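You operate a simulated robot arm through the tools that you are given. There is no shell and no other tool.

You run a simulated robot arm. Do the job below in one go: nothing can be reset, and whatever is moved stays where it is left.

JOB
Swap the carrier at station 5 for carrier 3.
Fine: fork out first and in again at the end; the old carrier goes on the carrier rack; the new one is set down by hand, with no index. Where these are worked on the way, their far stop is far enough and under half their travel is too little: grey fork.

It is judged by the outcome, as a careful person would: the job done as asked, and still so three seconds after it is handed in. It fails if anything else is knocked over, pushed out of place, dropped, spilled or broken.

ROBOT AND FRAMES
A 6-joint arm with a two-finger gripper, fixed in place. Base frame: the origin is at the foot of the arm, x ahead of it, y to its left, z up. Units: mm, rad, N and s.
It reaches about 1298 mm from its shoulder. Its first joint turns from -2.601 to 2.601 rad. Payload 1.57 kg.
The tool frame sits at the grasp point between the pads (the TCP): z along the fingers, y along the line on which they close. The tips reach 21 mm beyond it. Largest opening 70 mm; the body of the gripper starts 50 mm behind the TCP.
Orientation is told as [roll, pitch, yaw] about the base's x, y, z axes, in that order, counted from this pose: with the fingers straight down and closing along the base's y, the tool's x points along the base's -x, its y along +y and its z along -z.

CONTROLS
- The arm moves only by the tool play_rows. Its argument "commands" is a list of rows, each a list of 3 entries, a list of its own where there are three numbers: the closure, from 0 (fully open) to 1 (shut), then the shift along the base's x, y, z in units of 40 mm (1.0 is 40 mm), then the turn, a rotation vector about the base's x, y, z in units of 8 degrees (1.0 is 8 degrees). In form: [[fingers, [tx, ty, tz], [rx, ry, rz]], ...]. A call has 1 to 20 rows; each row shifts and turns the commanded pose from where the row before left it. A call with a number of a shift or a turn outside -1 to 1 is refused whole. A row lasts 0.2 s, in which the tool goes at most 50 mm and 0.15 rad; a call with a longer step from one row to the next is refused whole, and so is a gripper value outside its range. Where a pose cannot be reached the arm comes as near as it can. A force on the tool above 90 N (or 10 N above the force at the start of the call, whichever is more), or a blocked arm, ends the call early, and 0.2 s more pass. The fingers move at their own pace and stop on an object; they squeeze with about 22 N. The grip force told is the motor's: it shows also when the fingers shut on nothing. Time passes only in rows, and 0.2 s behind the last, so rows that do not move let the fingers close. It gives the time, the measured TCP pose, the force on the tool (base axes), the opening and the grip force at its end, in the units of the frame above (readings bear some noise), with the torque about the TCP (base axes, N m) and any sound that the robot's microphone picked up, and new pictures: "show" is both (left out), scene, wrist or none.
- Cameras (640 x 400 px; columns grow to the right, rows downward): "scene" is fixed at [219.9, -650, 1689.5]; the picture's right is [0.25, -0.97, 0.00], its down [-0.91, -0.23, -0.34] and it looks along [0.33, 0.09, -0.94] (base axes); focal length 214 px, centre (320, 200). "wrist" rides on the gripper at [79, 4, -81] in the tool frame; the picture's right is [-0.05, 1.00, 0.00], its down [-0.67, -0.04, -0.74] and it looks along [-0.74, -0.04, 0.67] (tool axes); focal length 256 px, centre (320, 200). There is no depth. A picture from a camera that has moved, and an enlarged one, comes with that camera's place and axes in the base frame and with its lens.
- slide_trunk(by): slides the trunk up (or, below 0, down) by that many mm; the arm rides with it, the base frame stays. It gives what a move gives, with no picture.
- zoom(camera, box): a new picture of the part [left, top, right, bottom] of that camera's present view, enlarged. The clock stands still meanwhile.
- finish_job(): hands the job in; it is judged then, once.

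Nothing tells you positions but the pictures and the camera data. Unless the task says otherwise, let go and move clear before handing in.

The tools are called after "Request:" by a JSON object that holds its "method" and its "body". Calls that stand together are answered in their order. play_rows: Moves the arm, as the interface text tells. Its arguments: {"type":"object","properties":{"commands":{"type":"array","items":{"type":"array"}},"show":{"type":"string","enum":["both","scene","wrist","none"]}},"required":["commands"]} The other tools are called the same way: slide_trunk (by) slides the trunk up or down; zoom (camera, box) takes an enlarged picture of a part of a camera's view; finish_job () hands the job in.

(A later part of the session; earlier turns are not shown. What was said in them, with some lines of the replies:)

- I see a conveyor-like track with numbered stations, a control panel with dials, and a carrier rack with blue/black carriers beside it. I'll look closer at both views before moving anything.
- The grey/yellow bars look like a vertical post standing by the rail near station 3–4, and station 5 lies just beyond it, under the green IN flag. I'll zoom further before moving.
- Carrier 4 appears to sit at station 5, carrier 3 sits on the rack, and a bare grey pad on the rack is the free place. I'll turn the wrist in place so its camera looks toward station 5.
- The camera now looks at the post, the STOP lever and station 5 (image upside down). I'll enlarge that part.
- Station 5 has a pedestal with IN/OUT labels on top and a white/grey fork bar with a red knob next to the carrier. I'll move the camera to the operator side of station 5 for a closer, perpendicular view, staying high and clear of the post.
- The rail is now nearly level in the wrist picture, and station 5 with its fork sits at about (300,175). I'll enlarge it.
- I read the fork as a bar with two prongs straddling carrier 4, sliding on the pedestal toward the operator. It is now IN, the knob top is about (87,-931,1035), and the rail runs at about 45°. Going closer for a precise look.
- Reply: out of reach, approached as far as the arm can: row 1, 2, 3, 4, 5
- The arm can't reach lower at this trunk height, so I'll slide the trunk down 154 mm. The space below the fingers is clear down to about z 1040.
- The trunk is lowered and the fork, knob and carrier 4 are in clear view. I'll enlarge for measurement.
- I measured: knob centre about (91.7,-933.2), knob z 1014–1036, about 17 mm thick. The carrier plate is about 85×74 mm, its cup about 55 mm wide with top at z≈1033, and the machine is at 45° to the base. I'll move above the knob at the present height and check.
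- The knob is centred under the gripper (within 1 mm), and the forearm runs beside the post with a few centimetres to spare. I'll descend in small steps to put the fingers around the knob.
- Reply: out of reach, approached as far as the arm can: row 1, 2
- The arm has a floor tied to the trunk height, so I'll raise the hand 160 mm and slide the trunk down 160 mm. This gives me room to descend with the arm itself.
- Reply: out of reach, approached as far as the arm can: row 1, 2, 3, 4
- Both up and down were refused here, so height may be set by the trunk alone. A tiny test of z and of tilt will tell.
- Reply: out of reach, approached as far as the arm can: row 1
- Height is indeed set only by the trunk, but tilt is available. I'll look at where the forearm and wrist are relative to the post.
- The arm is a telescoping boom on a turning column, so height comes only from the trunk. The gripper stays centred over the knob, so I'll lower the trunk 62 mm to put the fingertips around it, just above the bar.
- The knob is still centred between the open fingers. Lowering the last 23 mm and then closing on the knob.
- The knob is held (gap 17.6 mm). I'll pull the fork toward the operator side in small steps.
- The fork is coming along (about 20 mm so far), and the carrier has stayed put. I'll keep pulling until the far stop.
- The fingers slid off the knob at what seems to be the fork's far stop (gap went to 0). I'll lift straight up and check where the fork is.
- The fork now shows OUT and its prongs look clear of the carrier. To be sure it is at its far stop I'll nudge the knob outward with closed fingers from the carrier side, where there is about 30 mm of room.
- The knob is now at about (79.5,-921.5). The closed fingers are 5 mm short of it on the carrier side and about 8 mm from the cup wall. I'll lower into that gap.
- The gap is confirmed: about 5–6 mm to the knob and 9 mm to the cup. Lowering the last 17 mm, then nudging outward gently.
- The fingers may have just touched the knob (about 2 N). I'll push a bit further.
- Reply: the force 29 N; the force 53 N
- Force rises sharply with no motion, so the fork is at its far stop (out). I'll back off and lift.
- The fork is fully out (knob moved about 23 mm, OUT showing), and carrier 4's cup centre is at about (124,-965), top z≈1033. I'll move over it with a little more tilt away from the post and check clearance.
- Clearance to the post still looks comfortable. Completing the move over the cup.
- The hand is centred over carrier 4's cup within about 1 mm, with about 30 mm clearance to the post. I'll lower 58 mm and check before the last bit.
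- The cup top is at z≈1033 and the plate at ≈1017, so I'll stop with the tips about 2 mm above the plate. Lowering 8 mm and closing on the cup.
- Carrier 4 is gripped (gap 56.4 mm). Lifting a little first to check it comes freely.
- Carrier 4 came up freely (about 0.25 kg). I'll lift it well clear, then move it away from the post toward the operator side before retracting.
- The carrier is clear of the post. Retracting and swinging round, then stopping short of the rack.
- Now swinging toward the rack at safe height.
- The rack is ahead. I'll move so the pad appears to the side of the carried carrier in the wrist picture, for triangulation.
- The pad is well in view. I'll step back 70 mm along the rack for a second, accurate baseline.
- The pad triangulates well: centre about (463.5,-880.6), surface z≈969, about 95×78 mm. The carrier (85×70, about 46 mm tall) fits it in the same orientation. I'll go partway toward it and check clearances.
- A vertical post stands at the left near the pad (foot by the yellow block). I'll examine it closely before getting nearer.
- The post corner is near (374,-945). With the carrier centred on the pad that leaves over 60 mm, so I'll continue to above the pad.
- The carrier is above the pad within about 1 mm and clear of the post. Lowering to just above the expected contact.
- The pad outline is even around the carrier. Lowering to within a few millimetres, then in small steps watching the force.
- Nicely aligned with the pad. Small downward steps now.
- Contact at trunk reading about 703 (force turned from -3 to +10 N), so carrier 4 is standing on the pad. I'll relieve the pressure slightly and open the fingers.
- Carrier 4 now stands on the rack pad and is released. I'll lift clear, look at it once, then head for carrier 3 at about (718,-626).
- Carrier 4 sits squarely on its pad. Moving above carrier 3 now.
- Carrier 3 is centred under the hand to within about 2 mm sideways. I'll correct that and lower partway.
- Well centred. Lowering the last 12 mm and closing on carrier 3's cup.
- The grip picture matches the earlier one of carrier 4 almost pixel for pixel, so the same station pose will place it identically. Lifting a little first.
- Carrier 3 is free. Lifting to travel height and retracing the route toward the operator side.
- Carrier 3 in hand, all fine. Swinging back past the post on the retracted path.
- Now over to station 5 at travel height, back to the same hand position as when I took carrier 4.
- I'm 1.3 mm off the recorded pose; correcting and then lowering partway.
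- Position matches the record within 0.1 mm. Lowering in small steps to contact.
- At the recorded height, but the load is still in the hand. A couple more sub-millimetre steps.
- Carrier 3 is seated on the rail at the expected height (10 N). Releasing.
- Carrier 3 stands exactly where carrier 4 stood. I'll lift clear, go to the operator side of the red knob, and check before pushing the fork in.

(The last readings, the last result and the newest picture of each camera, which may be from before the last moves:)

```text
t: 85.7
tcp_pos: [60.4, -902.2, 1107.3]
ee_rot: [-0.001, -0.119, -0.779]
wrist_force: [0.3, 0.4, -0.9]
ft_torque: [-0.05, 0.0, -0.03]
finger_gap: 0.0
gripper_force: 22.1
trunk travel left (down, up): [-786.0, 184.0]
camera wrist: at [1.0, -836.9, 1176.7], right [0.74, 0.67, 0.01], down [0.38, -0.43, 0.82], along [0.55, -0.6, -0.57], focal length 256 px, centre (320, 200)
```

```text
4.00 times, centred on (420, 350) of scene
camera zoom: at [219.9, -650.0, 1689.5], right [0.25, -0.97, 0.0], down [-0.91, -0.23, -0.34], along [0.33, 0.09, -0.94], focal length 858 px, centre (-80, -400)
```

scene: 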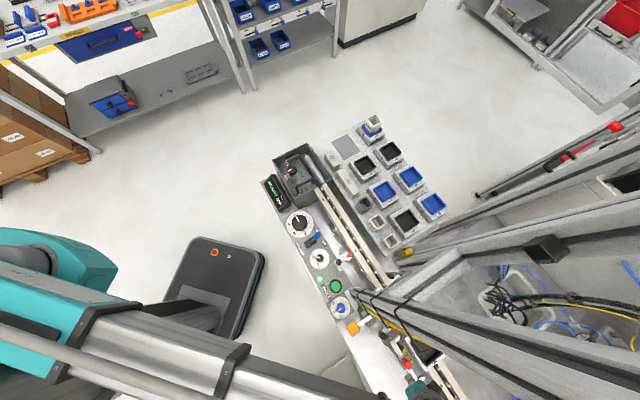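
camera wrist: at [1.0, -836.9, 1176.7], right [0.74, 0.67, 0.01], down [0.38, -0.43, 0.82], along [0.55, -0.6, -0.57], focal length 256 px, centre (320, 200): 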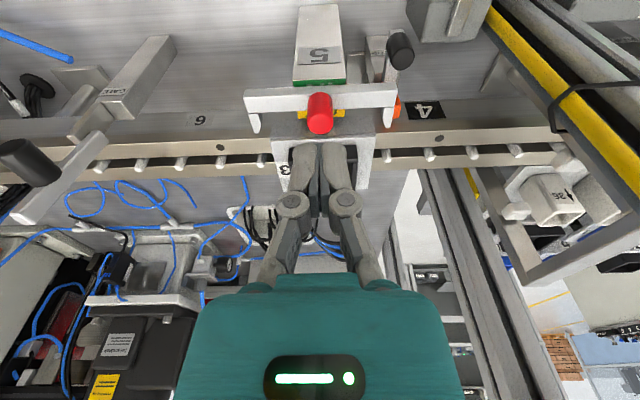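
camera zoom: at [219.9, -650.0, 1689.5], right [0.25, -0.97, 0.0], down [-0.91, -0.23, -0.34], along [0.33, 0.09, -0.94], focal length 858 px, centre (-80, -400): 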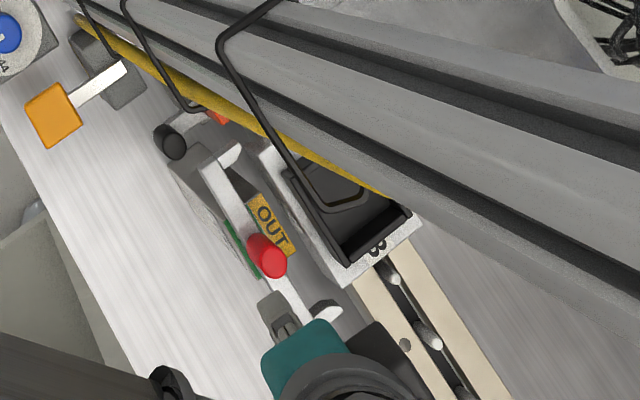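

The knob is 20 mm ahead of the closed fingers and the prongs straddle the carrier with even gaps. I'll back off 4 mm, lower beside the knob, and then push inward.

Request:
{"method": "play_rows", "body": {"commands": [[1, [-0.071, 0.071, 0], [0, 0, 0]], [1, [0, 0, 0], [0, 0, 0]]], "show": "none"}}

Request:
{"method": "slide_trunk", "body": {"by": -63.5}}

Request:
{"method": "play_rows", "body": {"commands": [[1, [0.053, -0.053, 0], [0, 0, 0]], [1, [0.053, -0.053, 0], [0, 0, 0]], [1, [0.053, -0.053, 0], [0, 0, 0]], [1, [0.053, -0.053, 0], [0, 0, 0]], [1, [0, 0, 0], [0, 0, 0]]], "show": "both"}}

Request:
{"method": "zoom", "body": {"camera": "wrist", "box": [200, 40, 440, 210]}}

```text
t: 86.3
tcp_pos: [57.5, -898.8, 1105.9]
ee_rot: [-0.001, -0.12, -0.783]
wrist_force: [1.0, -0.7, 0.0]
ft_torque: [-0.04, 0.0, 0.01]
finger_gap: 0.0
gripper_force: 21.8
trunk travel left (down, up): [-786.0, 184.0]
```

```text
t: 87.3
tcp_pos: [57.3, -898.9, 1041.6]
ee_rot: [0.002, -0.119, -0.781]
wrist_force: [0.1, -0.1, -0.1]
ft_torque: [0.02, 0.04, -0.01]
finger_gap: 0.0
gripper_force: 21.8
trunk travel left (down, up): [-722.0, 248.0]
```

```text
t: 88.5
tcp_pos: [66.3, -907.2, 1043.1]
ee_rot: [0.0, -0.12, -0.78]
wrist_force: [-0.8, 1.1, 1.2]
ft_torque: [0.06, 0.0, 0.01]
finger_gap: 6.0
gripper_force: 28.5
trunk travel left (down, up): [-722.0, 248.0]
camera wrist: at [5.6, -842.2, 1113.4], right [0.74, 0.67, 0.01], down [0.38, -0.43, 0.82], along [0.55, -0.6, -0.57], focal length 256 px, centre (320, 200)
```

scene: 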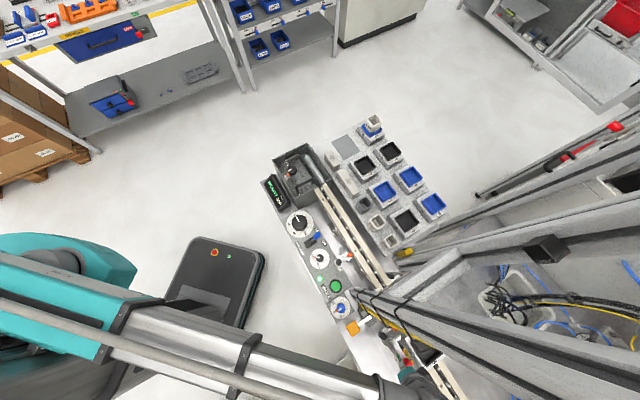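
wrist: 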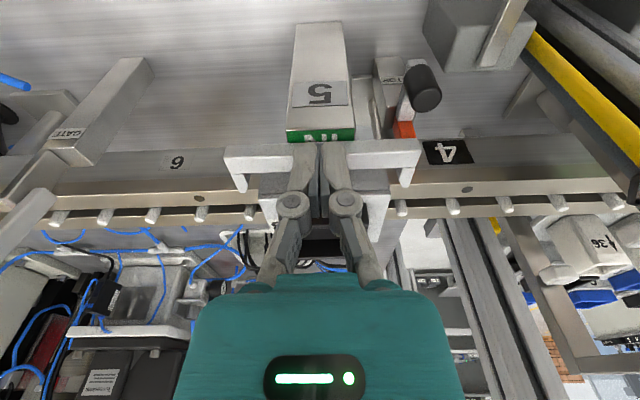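

```text
2.35 times, centred on (320, 125) of wrist
camera zoom: at [5.6, -842.2, 1113.4], right [0.74, 0.67, 0.01], down [0.38, -0.43, 0.82], along [0.55, -0.6, -0.57], focal length 602 px, centre (320, 376)
```

zoom: 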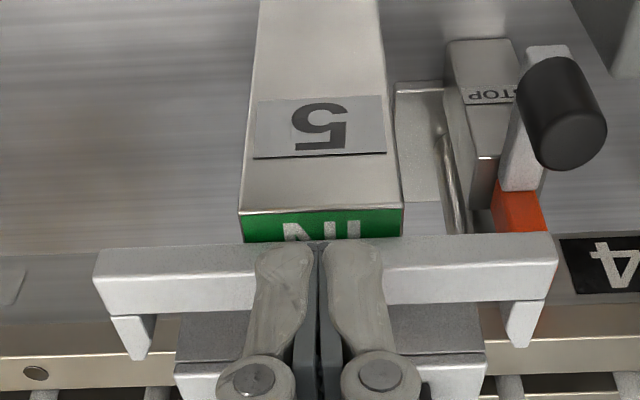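

The fingers are against the knob and the fork is moving freely. Continuing inward gently.

Request:
{"method": "play_rows", "body": {"commands": [[1, [0.0707, -0.0707, 0], [0, 0, 0]], [1, [0.0707, -0.0707, 0], [0, 0, 0]], [1, [0.0707, -0.0707, 0], [0, 0, 0]], [1, [0.0707, -0.0707, 0], [0, 0, 0]], [1, [0, 0, 0], [0, 0, 0]]], "show": "wrist"}}

Request:
{"method": "zoom", "body": {"camera": "wrist", "box": [200, 40, 440, 210]}}

```text
t: 89.7
tcp_pos: [76.9, -918.9, 1042.7]
ee_rot: [0.0, -0.119, -0.781]
wrist_force: [0.6, -0.4, -0.3]
ft_torque: [-0.02, -0.01, 0.0]
finger_gap: 0.2
gripper_force: 28.8
trunk travel left (down, up): [-722.0, 248.0]
camera wrist: at [16.8, -854.0, 1113.2], right [0.74, 0.67, 0.01], down [0.38, -0.43, 0.82], along [0.55, -0.6, -0.57], focal length 256 px, centre (320, 200)
```

wrist: 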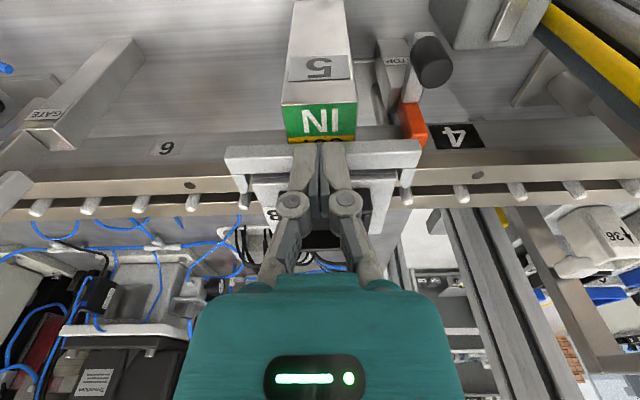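

```text
2.35 times, centred on (320, 125) of wrist
camera zoom: at [16.8, -854.0, 1113.2], right [0.74, 0.67, 0.01], down [0.38, -0.43, 0.82], along [0.55, -0.6, -0.57], focal length 602 px, centre (320, 376)
```

zoom: 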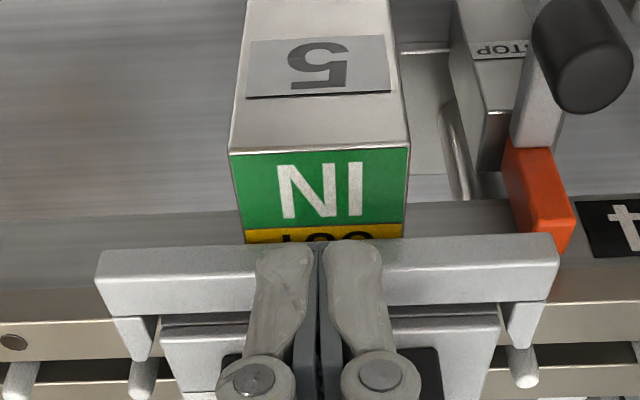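

The fork is nearly home, IN is visible, and the prongs pass the carrier freely. Pushing the last few millimetres while watching the force.

Request:
{"method": "play_rows", "body": {"commands": [[1, [0.0354, -0.0354, 0], [0, 0, 0]], [1, [0.0354, -0.0354, 0], [0, 0, 0]], [1, [0, 0, 0], [0, 0, 0]]], "show": "none"}}

Request:
{"method": "play_rows", "body": {"commands": [[1, [0.0265, -0.0265, 0], [0, 0, 0]], [1, [0, 0, 0], [0, 0, 0]]], "show": "none"}}

Request:
{"method": "play_rows", "body": {"commands": [[1, [0.0265, -0.0265, 0], [0, 0, 0]], [1, [0, 0, 0], [0, 0, 0]]], "show": "wrist"}}

```text
t: 90.5
tcp_pos: [79.0, -919.9, 1042.3]
ee_rot: [0.0, -0.118, -0.782]
wrist_force: [-6.3, 4.2, -2.3]
ft_torque: [0.12, 0.13, -0.02]
finger_gap: 6.2
gripper_force: 28.9
trunk travel left (down, up): [-722.0, 248.0]
```

```text
t: 91.1
tcp_pos: [77.5, -921.2, 1042.7]
ee_rot: [-0.001, -0.117, -0.782]
wrist_force: [-13.6, 16.1, -10.1]
ft_torque: [0.36, 0.3, 0.01]
finger_gap: 5.7
gripper_force: 28.7
trunk travel left (down, up): [-722.0, 248.0]
```

```text
t: 91.7
tcp_pos: [79.0, -920.1, 1044.6]
ee_rot: [0.002, -0.116, -0.782]
wrist_force: [-19.8, 27.0, -12.8]
ft_torque: [0.52, 0.47, 0.05]
finger_gap: 6.1
gripper_force: 28.6
trunk travel left (down, up): [-722.0, 248.0]
camera wrist: at [19.3, -856.1, 1114.5], right [0.74, 0.67, 0.01], down [0.38, -0.43, 0.82], along [0.55, -0.6, -0.58], focal length 256 px, centre (320, 200)
```

wrist: 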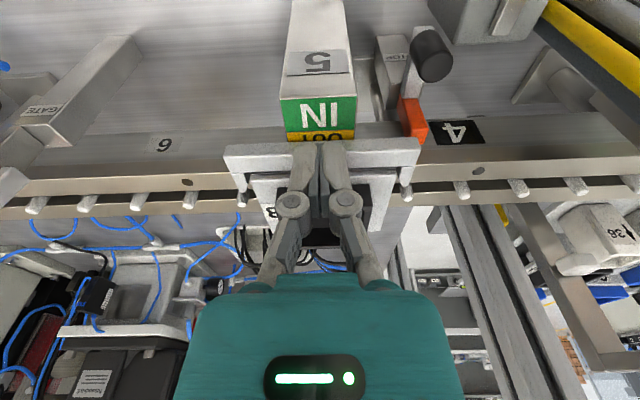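

The force rises with no more motion and the knob is at its original IN position, so the fork is fully in. Backing off and lifting clear to verify.

Request:
{"method": "play_rows", "body": {"commands": [[1, [-0.0884, 0.0884, 0], [0, 0, 0]], [1, [-0.0884, 0.0884, 0], [0, 0, 0]], [1, [-0.0884, 0.0884, 0], [0, 0, 0]], [1, [0, 0, 0], [0, 0, 0]]], "show": "none"}}

Request:
{"method": "slide_trunk", "body": {"by": 80}}

Request:
{"method": "play_rows", "body": {"commands": [[0, [-0.2, 0.2, 0], [0, 0, 0]], [0, [-0.2, 0.2, 0], [0, 0, 0]], [0, [-0.2, 0.2, 0], [0, 0, 0]], [0, [0, 0, 0], [0, 0, 0]], [0, [0, 0, 0], [0, 0, 0]]], "show": "both"}}

Request:
{"method": "zoom", "body": {"camera": "wrist", "box": [200, 60, 440, 230]}}

Request:
{"method": "zoom", "body": {"camera": "scene", "box": [340, 300, 500, 400]}}

Request:
{"method": "zoom", "body": {"camera": "scene", "box": [250, 110, 450, 260]}}

```text
t: 92.7
tcp_pos: [71.0, -914.1, 1041.7]
ee_rot: [0.0, -0.118, -0.78]
wrist_force: [0.3, -0.2, 0.4]
ft_torque: [-0.03, -0.01, 0.03]
finger_gap: 0.0
gripper_force: 28.5
trunk travel left (down, up): [-722.0, 248.0]
```

```text
t: 93.9
tcp_pos: [71.3, -912.1, 1121.4]
ee_rot: [-0.001, -0.118, -0.779]
wrist_force: [0.4, 0.5, 0.0]
ft_torque: [0.01, -0.01, 0.0]
finger_gap: 0.0
gripper_force: 28.5
trunk travel left (down, up): [-802.0, 168.0]
```

```text
t: 95.1
tcp_pos: [48.2, -889.1, 1122.7]
ee_rot: [0.0, -0.12, -0.779]
wrist_force: [0.1, 0.2, 0.3]
ft_torque: [-0.02, 0.01, 0.0]
finger_gap: 69.7
gripper_force: 0.1
trunk travel left (down, up): [-802.0, 168.0]
camera wrist: at [-11.9, -823.9, 1193.2], right [0.74, 0.67, 0.01], down [0.38, -0.43, 0.82], along [0.55, -0.6, -0.57], focal length 256 px, centre (320, 200)
```

scene: 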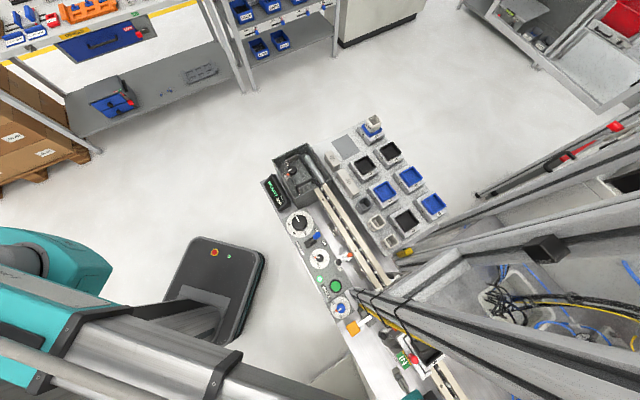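
wrist: 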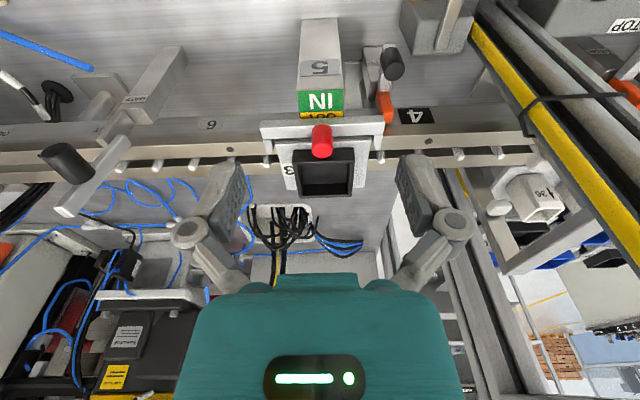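

```text
2.35 times, centred on (320, 145) of wrist
camera zoom: at [-11.9, -823.9, 1193.2], right [0.74, 0.67, 0.01], down [0.38, -0.43, 0.82], along [0.55, -0.6, -0.57], focal length 602 px, centre (320, 329)
```

zoom: 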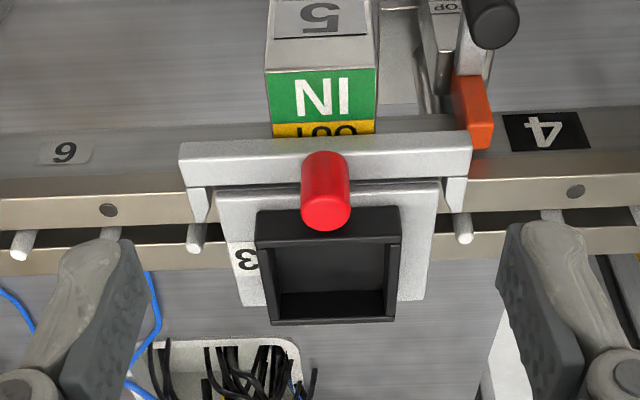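

```text
4.00 times, centred on (420, 350) of scene
camera zoom: at [219.9, -650.0, 1689.5], right [0.25, -0.97, 0.0], down [-0.91, -0.23, -0.34], along [0.33, 0.09, -0.94], focal length 858 px, centre (-80, -400)
```

zoom: 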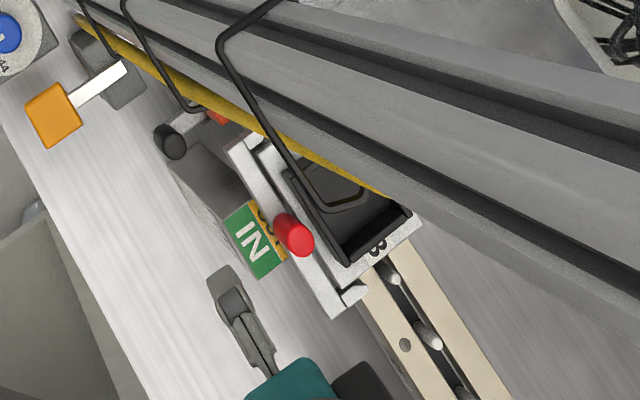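

```text
2.67 times, centred on (350, 185) of scene
camera zoom: at [219.9, -650.0, 1689.5], right [0.25, -0.97, 0.0], down [-0.91, -0.23, -0.34], along [0.33, 0.09, -0.94], focal length 572 px, centre (240, 240)
```

zoom: 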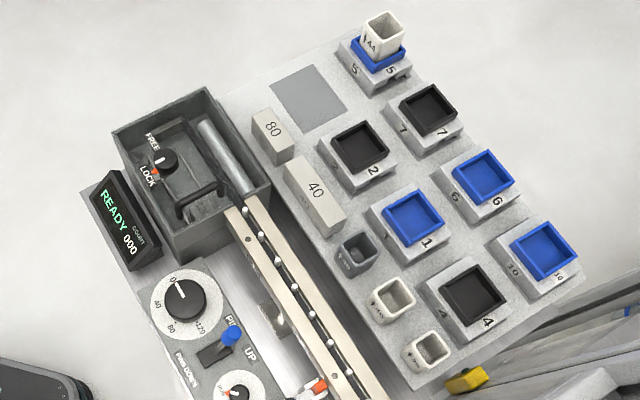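

Carrier 3 is at station 5 with the fork back at IN (same picture as at the start), and carrier 4 stands on the rack. Everything else is unchanged and the display still reads READY 000. I'll retract the hand clear before handing in.

Request:
{"method": "play_rows", "body": {"commands": [[0, [-0.3, 0.7, 0], [0, 0, 0]], [0, [-0.3, 0.7, 0], [0, 0, 0]], [0, [-0.3, 0.7, 0], [0, 0, 0]], [0, [-0.3, 0.7, 0], [0, 0, 0]], [0, [0, 0.7, 0], [0, 0, 0]], [0, [0, 0.7, 0], [0, 0, 0]], [0, [0, 0, 0], [0, 0, 0]], [0, [0, 0, 0], [0, 0, 0]]], "show": "both"}}

Request:
{"method": "zoom", "body": {"camera": "scene", "box": [340, 300, 500, 400]}}

```text
t: 96.9
tcp_pos: [-0.9, -721.1, 1123.0]
ee_rot: [0.0, -0.119, -0.781]
wrist_force: [0.5, 0.1, -0.5]
ft_torque: [-0.01, 0.01, 0.01]
finger_gap: 69.9
gripper_force: 0.0
trunk travel left (down, up): [-802.0, 168.0]
camera wrist: at [-60.9, -656.7, 1193.2], right [0.74, 0.67, 0.01], down [0.38, -0.43, 0.82], along [0.55, -0.6, -0.57], focal length 256 px, centre (320, 200)
```

scene: 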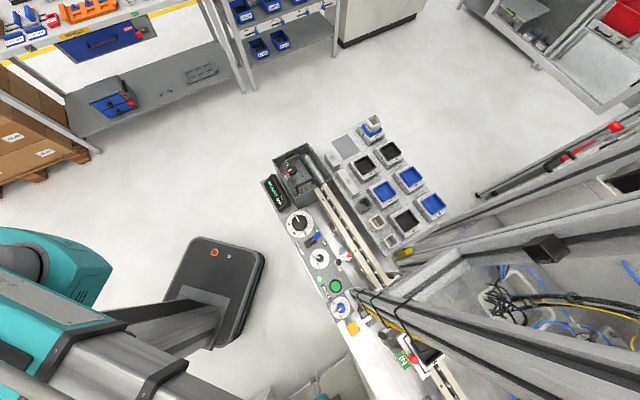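
wrist: 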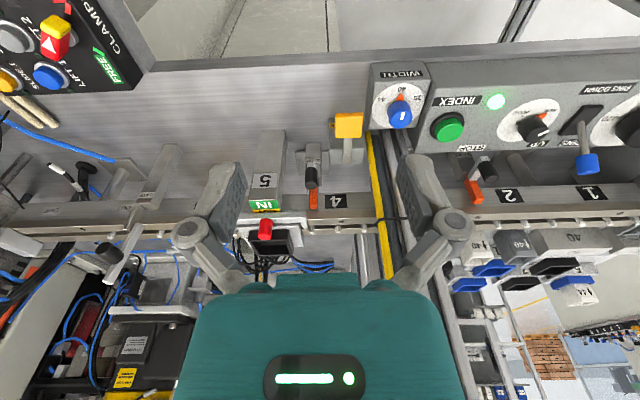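

```text
4.00 times, centred on (420, 350) of scene
camera zoom: at [219.9, -650.0, 1689.5], right [0.25, -0.97, 0.0], down [-0.91, -0.23, -0.34], along [0.33, 0.09, -0.94], focal length 858 px, centre (-80, -400)
```

zoom: 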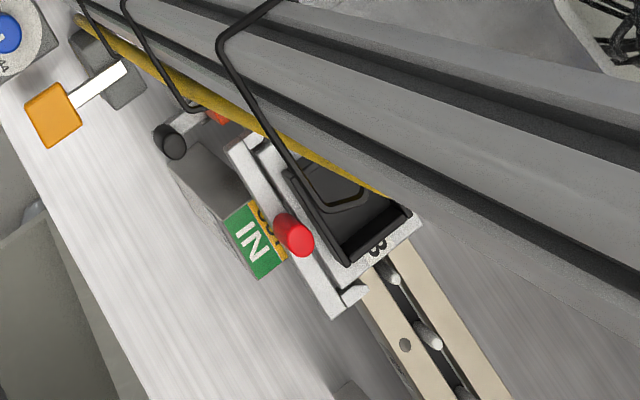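

The hand is clear. Carrier 3 is at station 5 with the fork in, carrier 4 is on the rack pad, and the rest of the machine looks as it did at the start. Handing in.

Request:
{"method": "finish_job", "body": {}}

```text
The job is handed in.
```

Carrier 3 is now at station 5, and the old carrier (number 4) is on the empty pad of the carrier rack. The job has been handed in.

- **Fork:** I pulled it out to its far stop before touching the old carrier. At the end I pushed it back in until it stopped, and it reads IN at the same spot as at the start.
- **Carrier 3:** it was set down by hand in the same position and at the same height as carrier 4 had been. INDEX was not pressed, and the display still read READY 000 when I last checked it, just before the final retract.
- **Surroundings:** in the last pictures nothing else on the rack, panel or rail looks moved. The gripper is open and clear of the machine.
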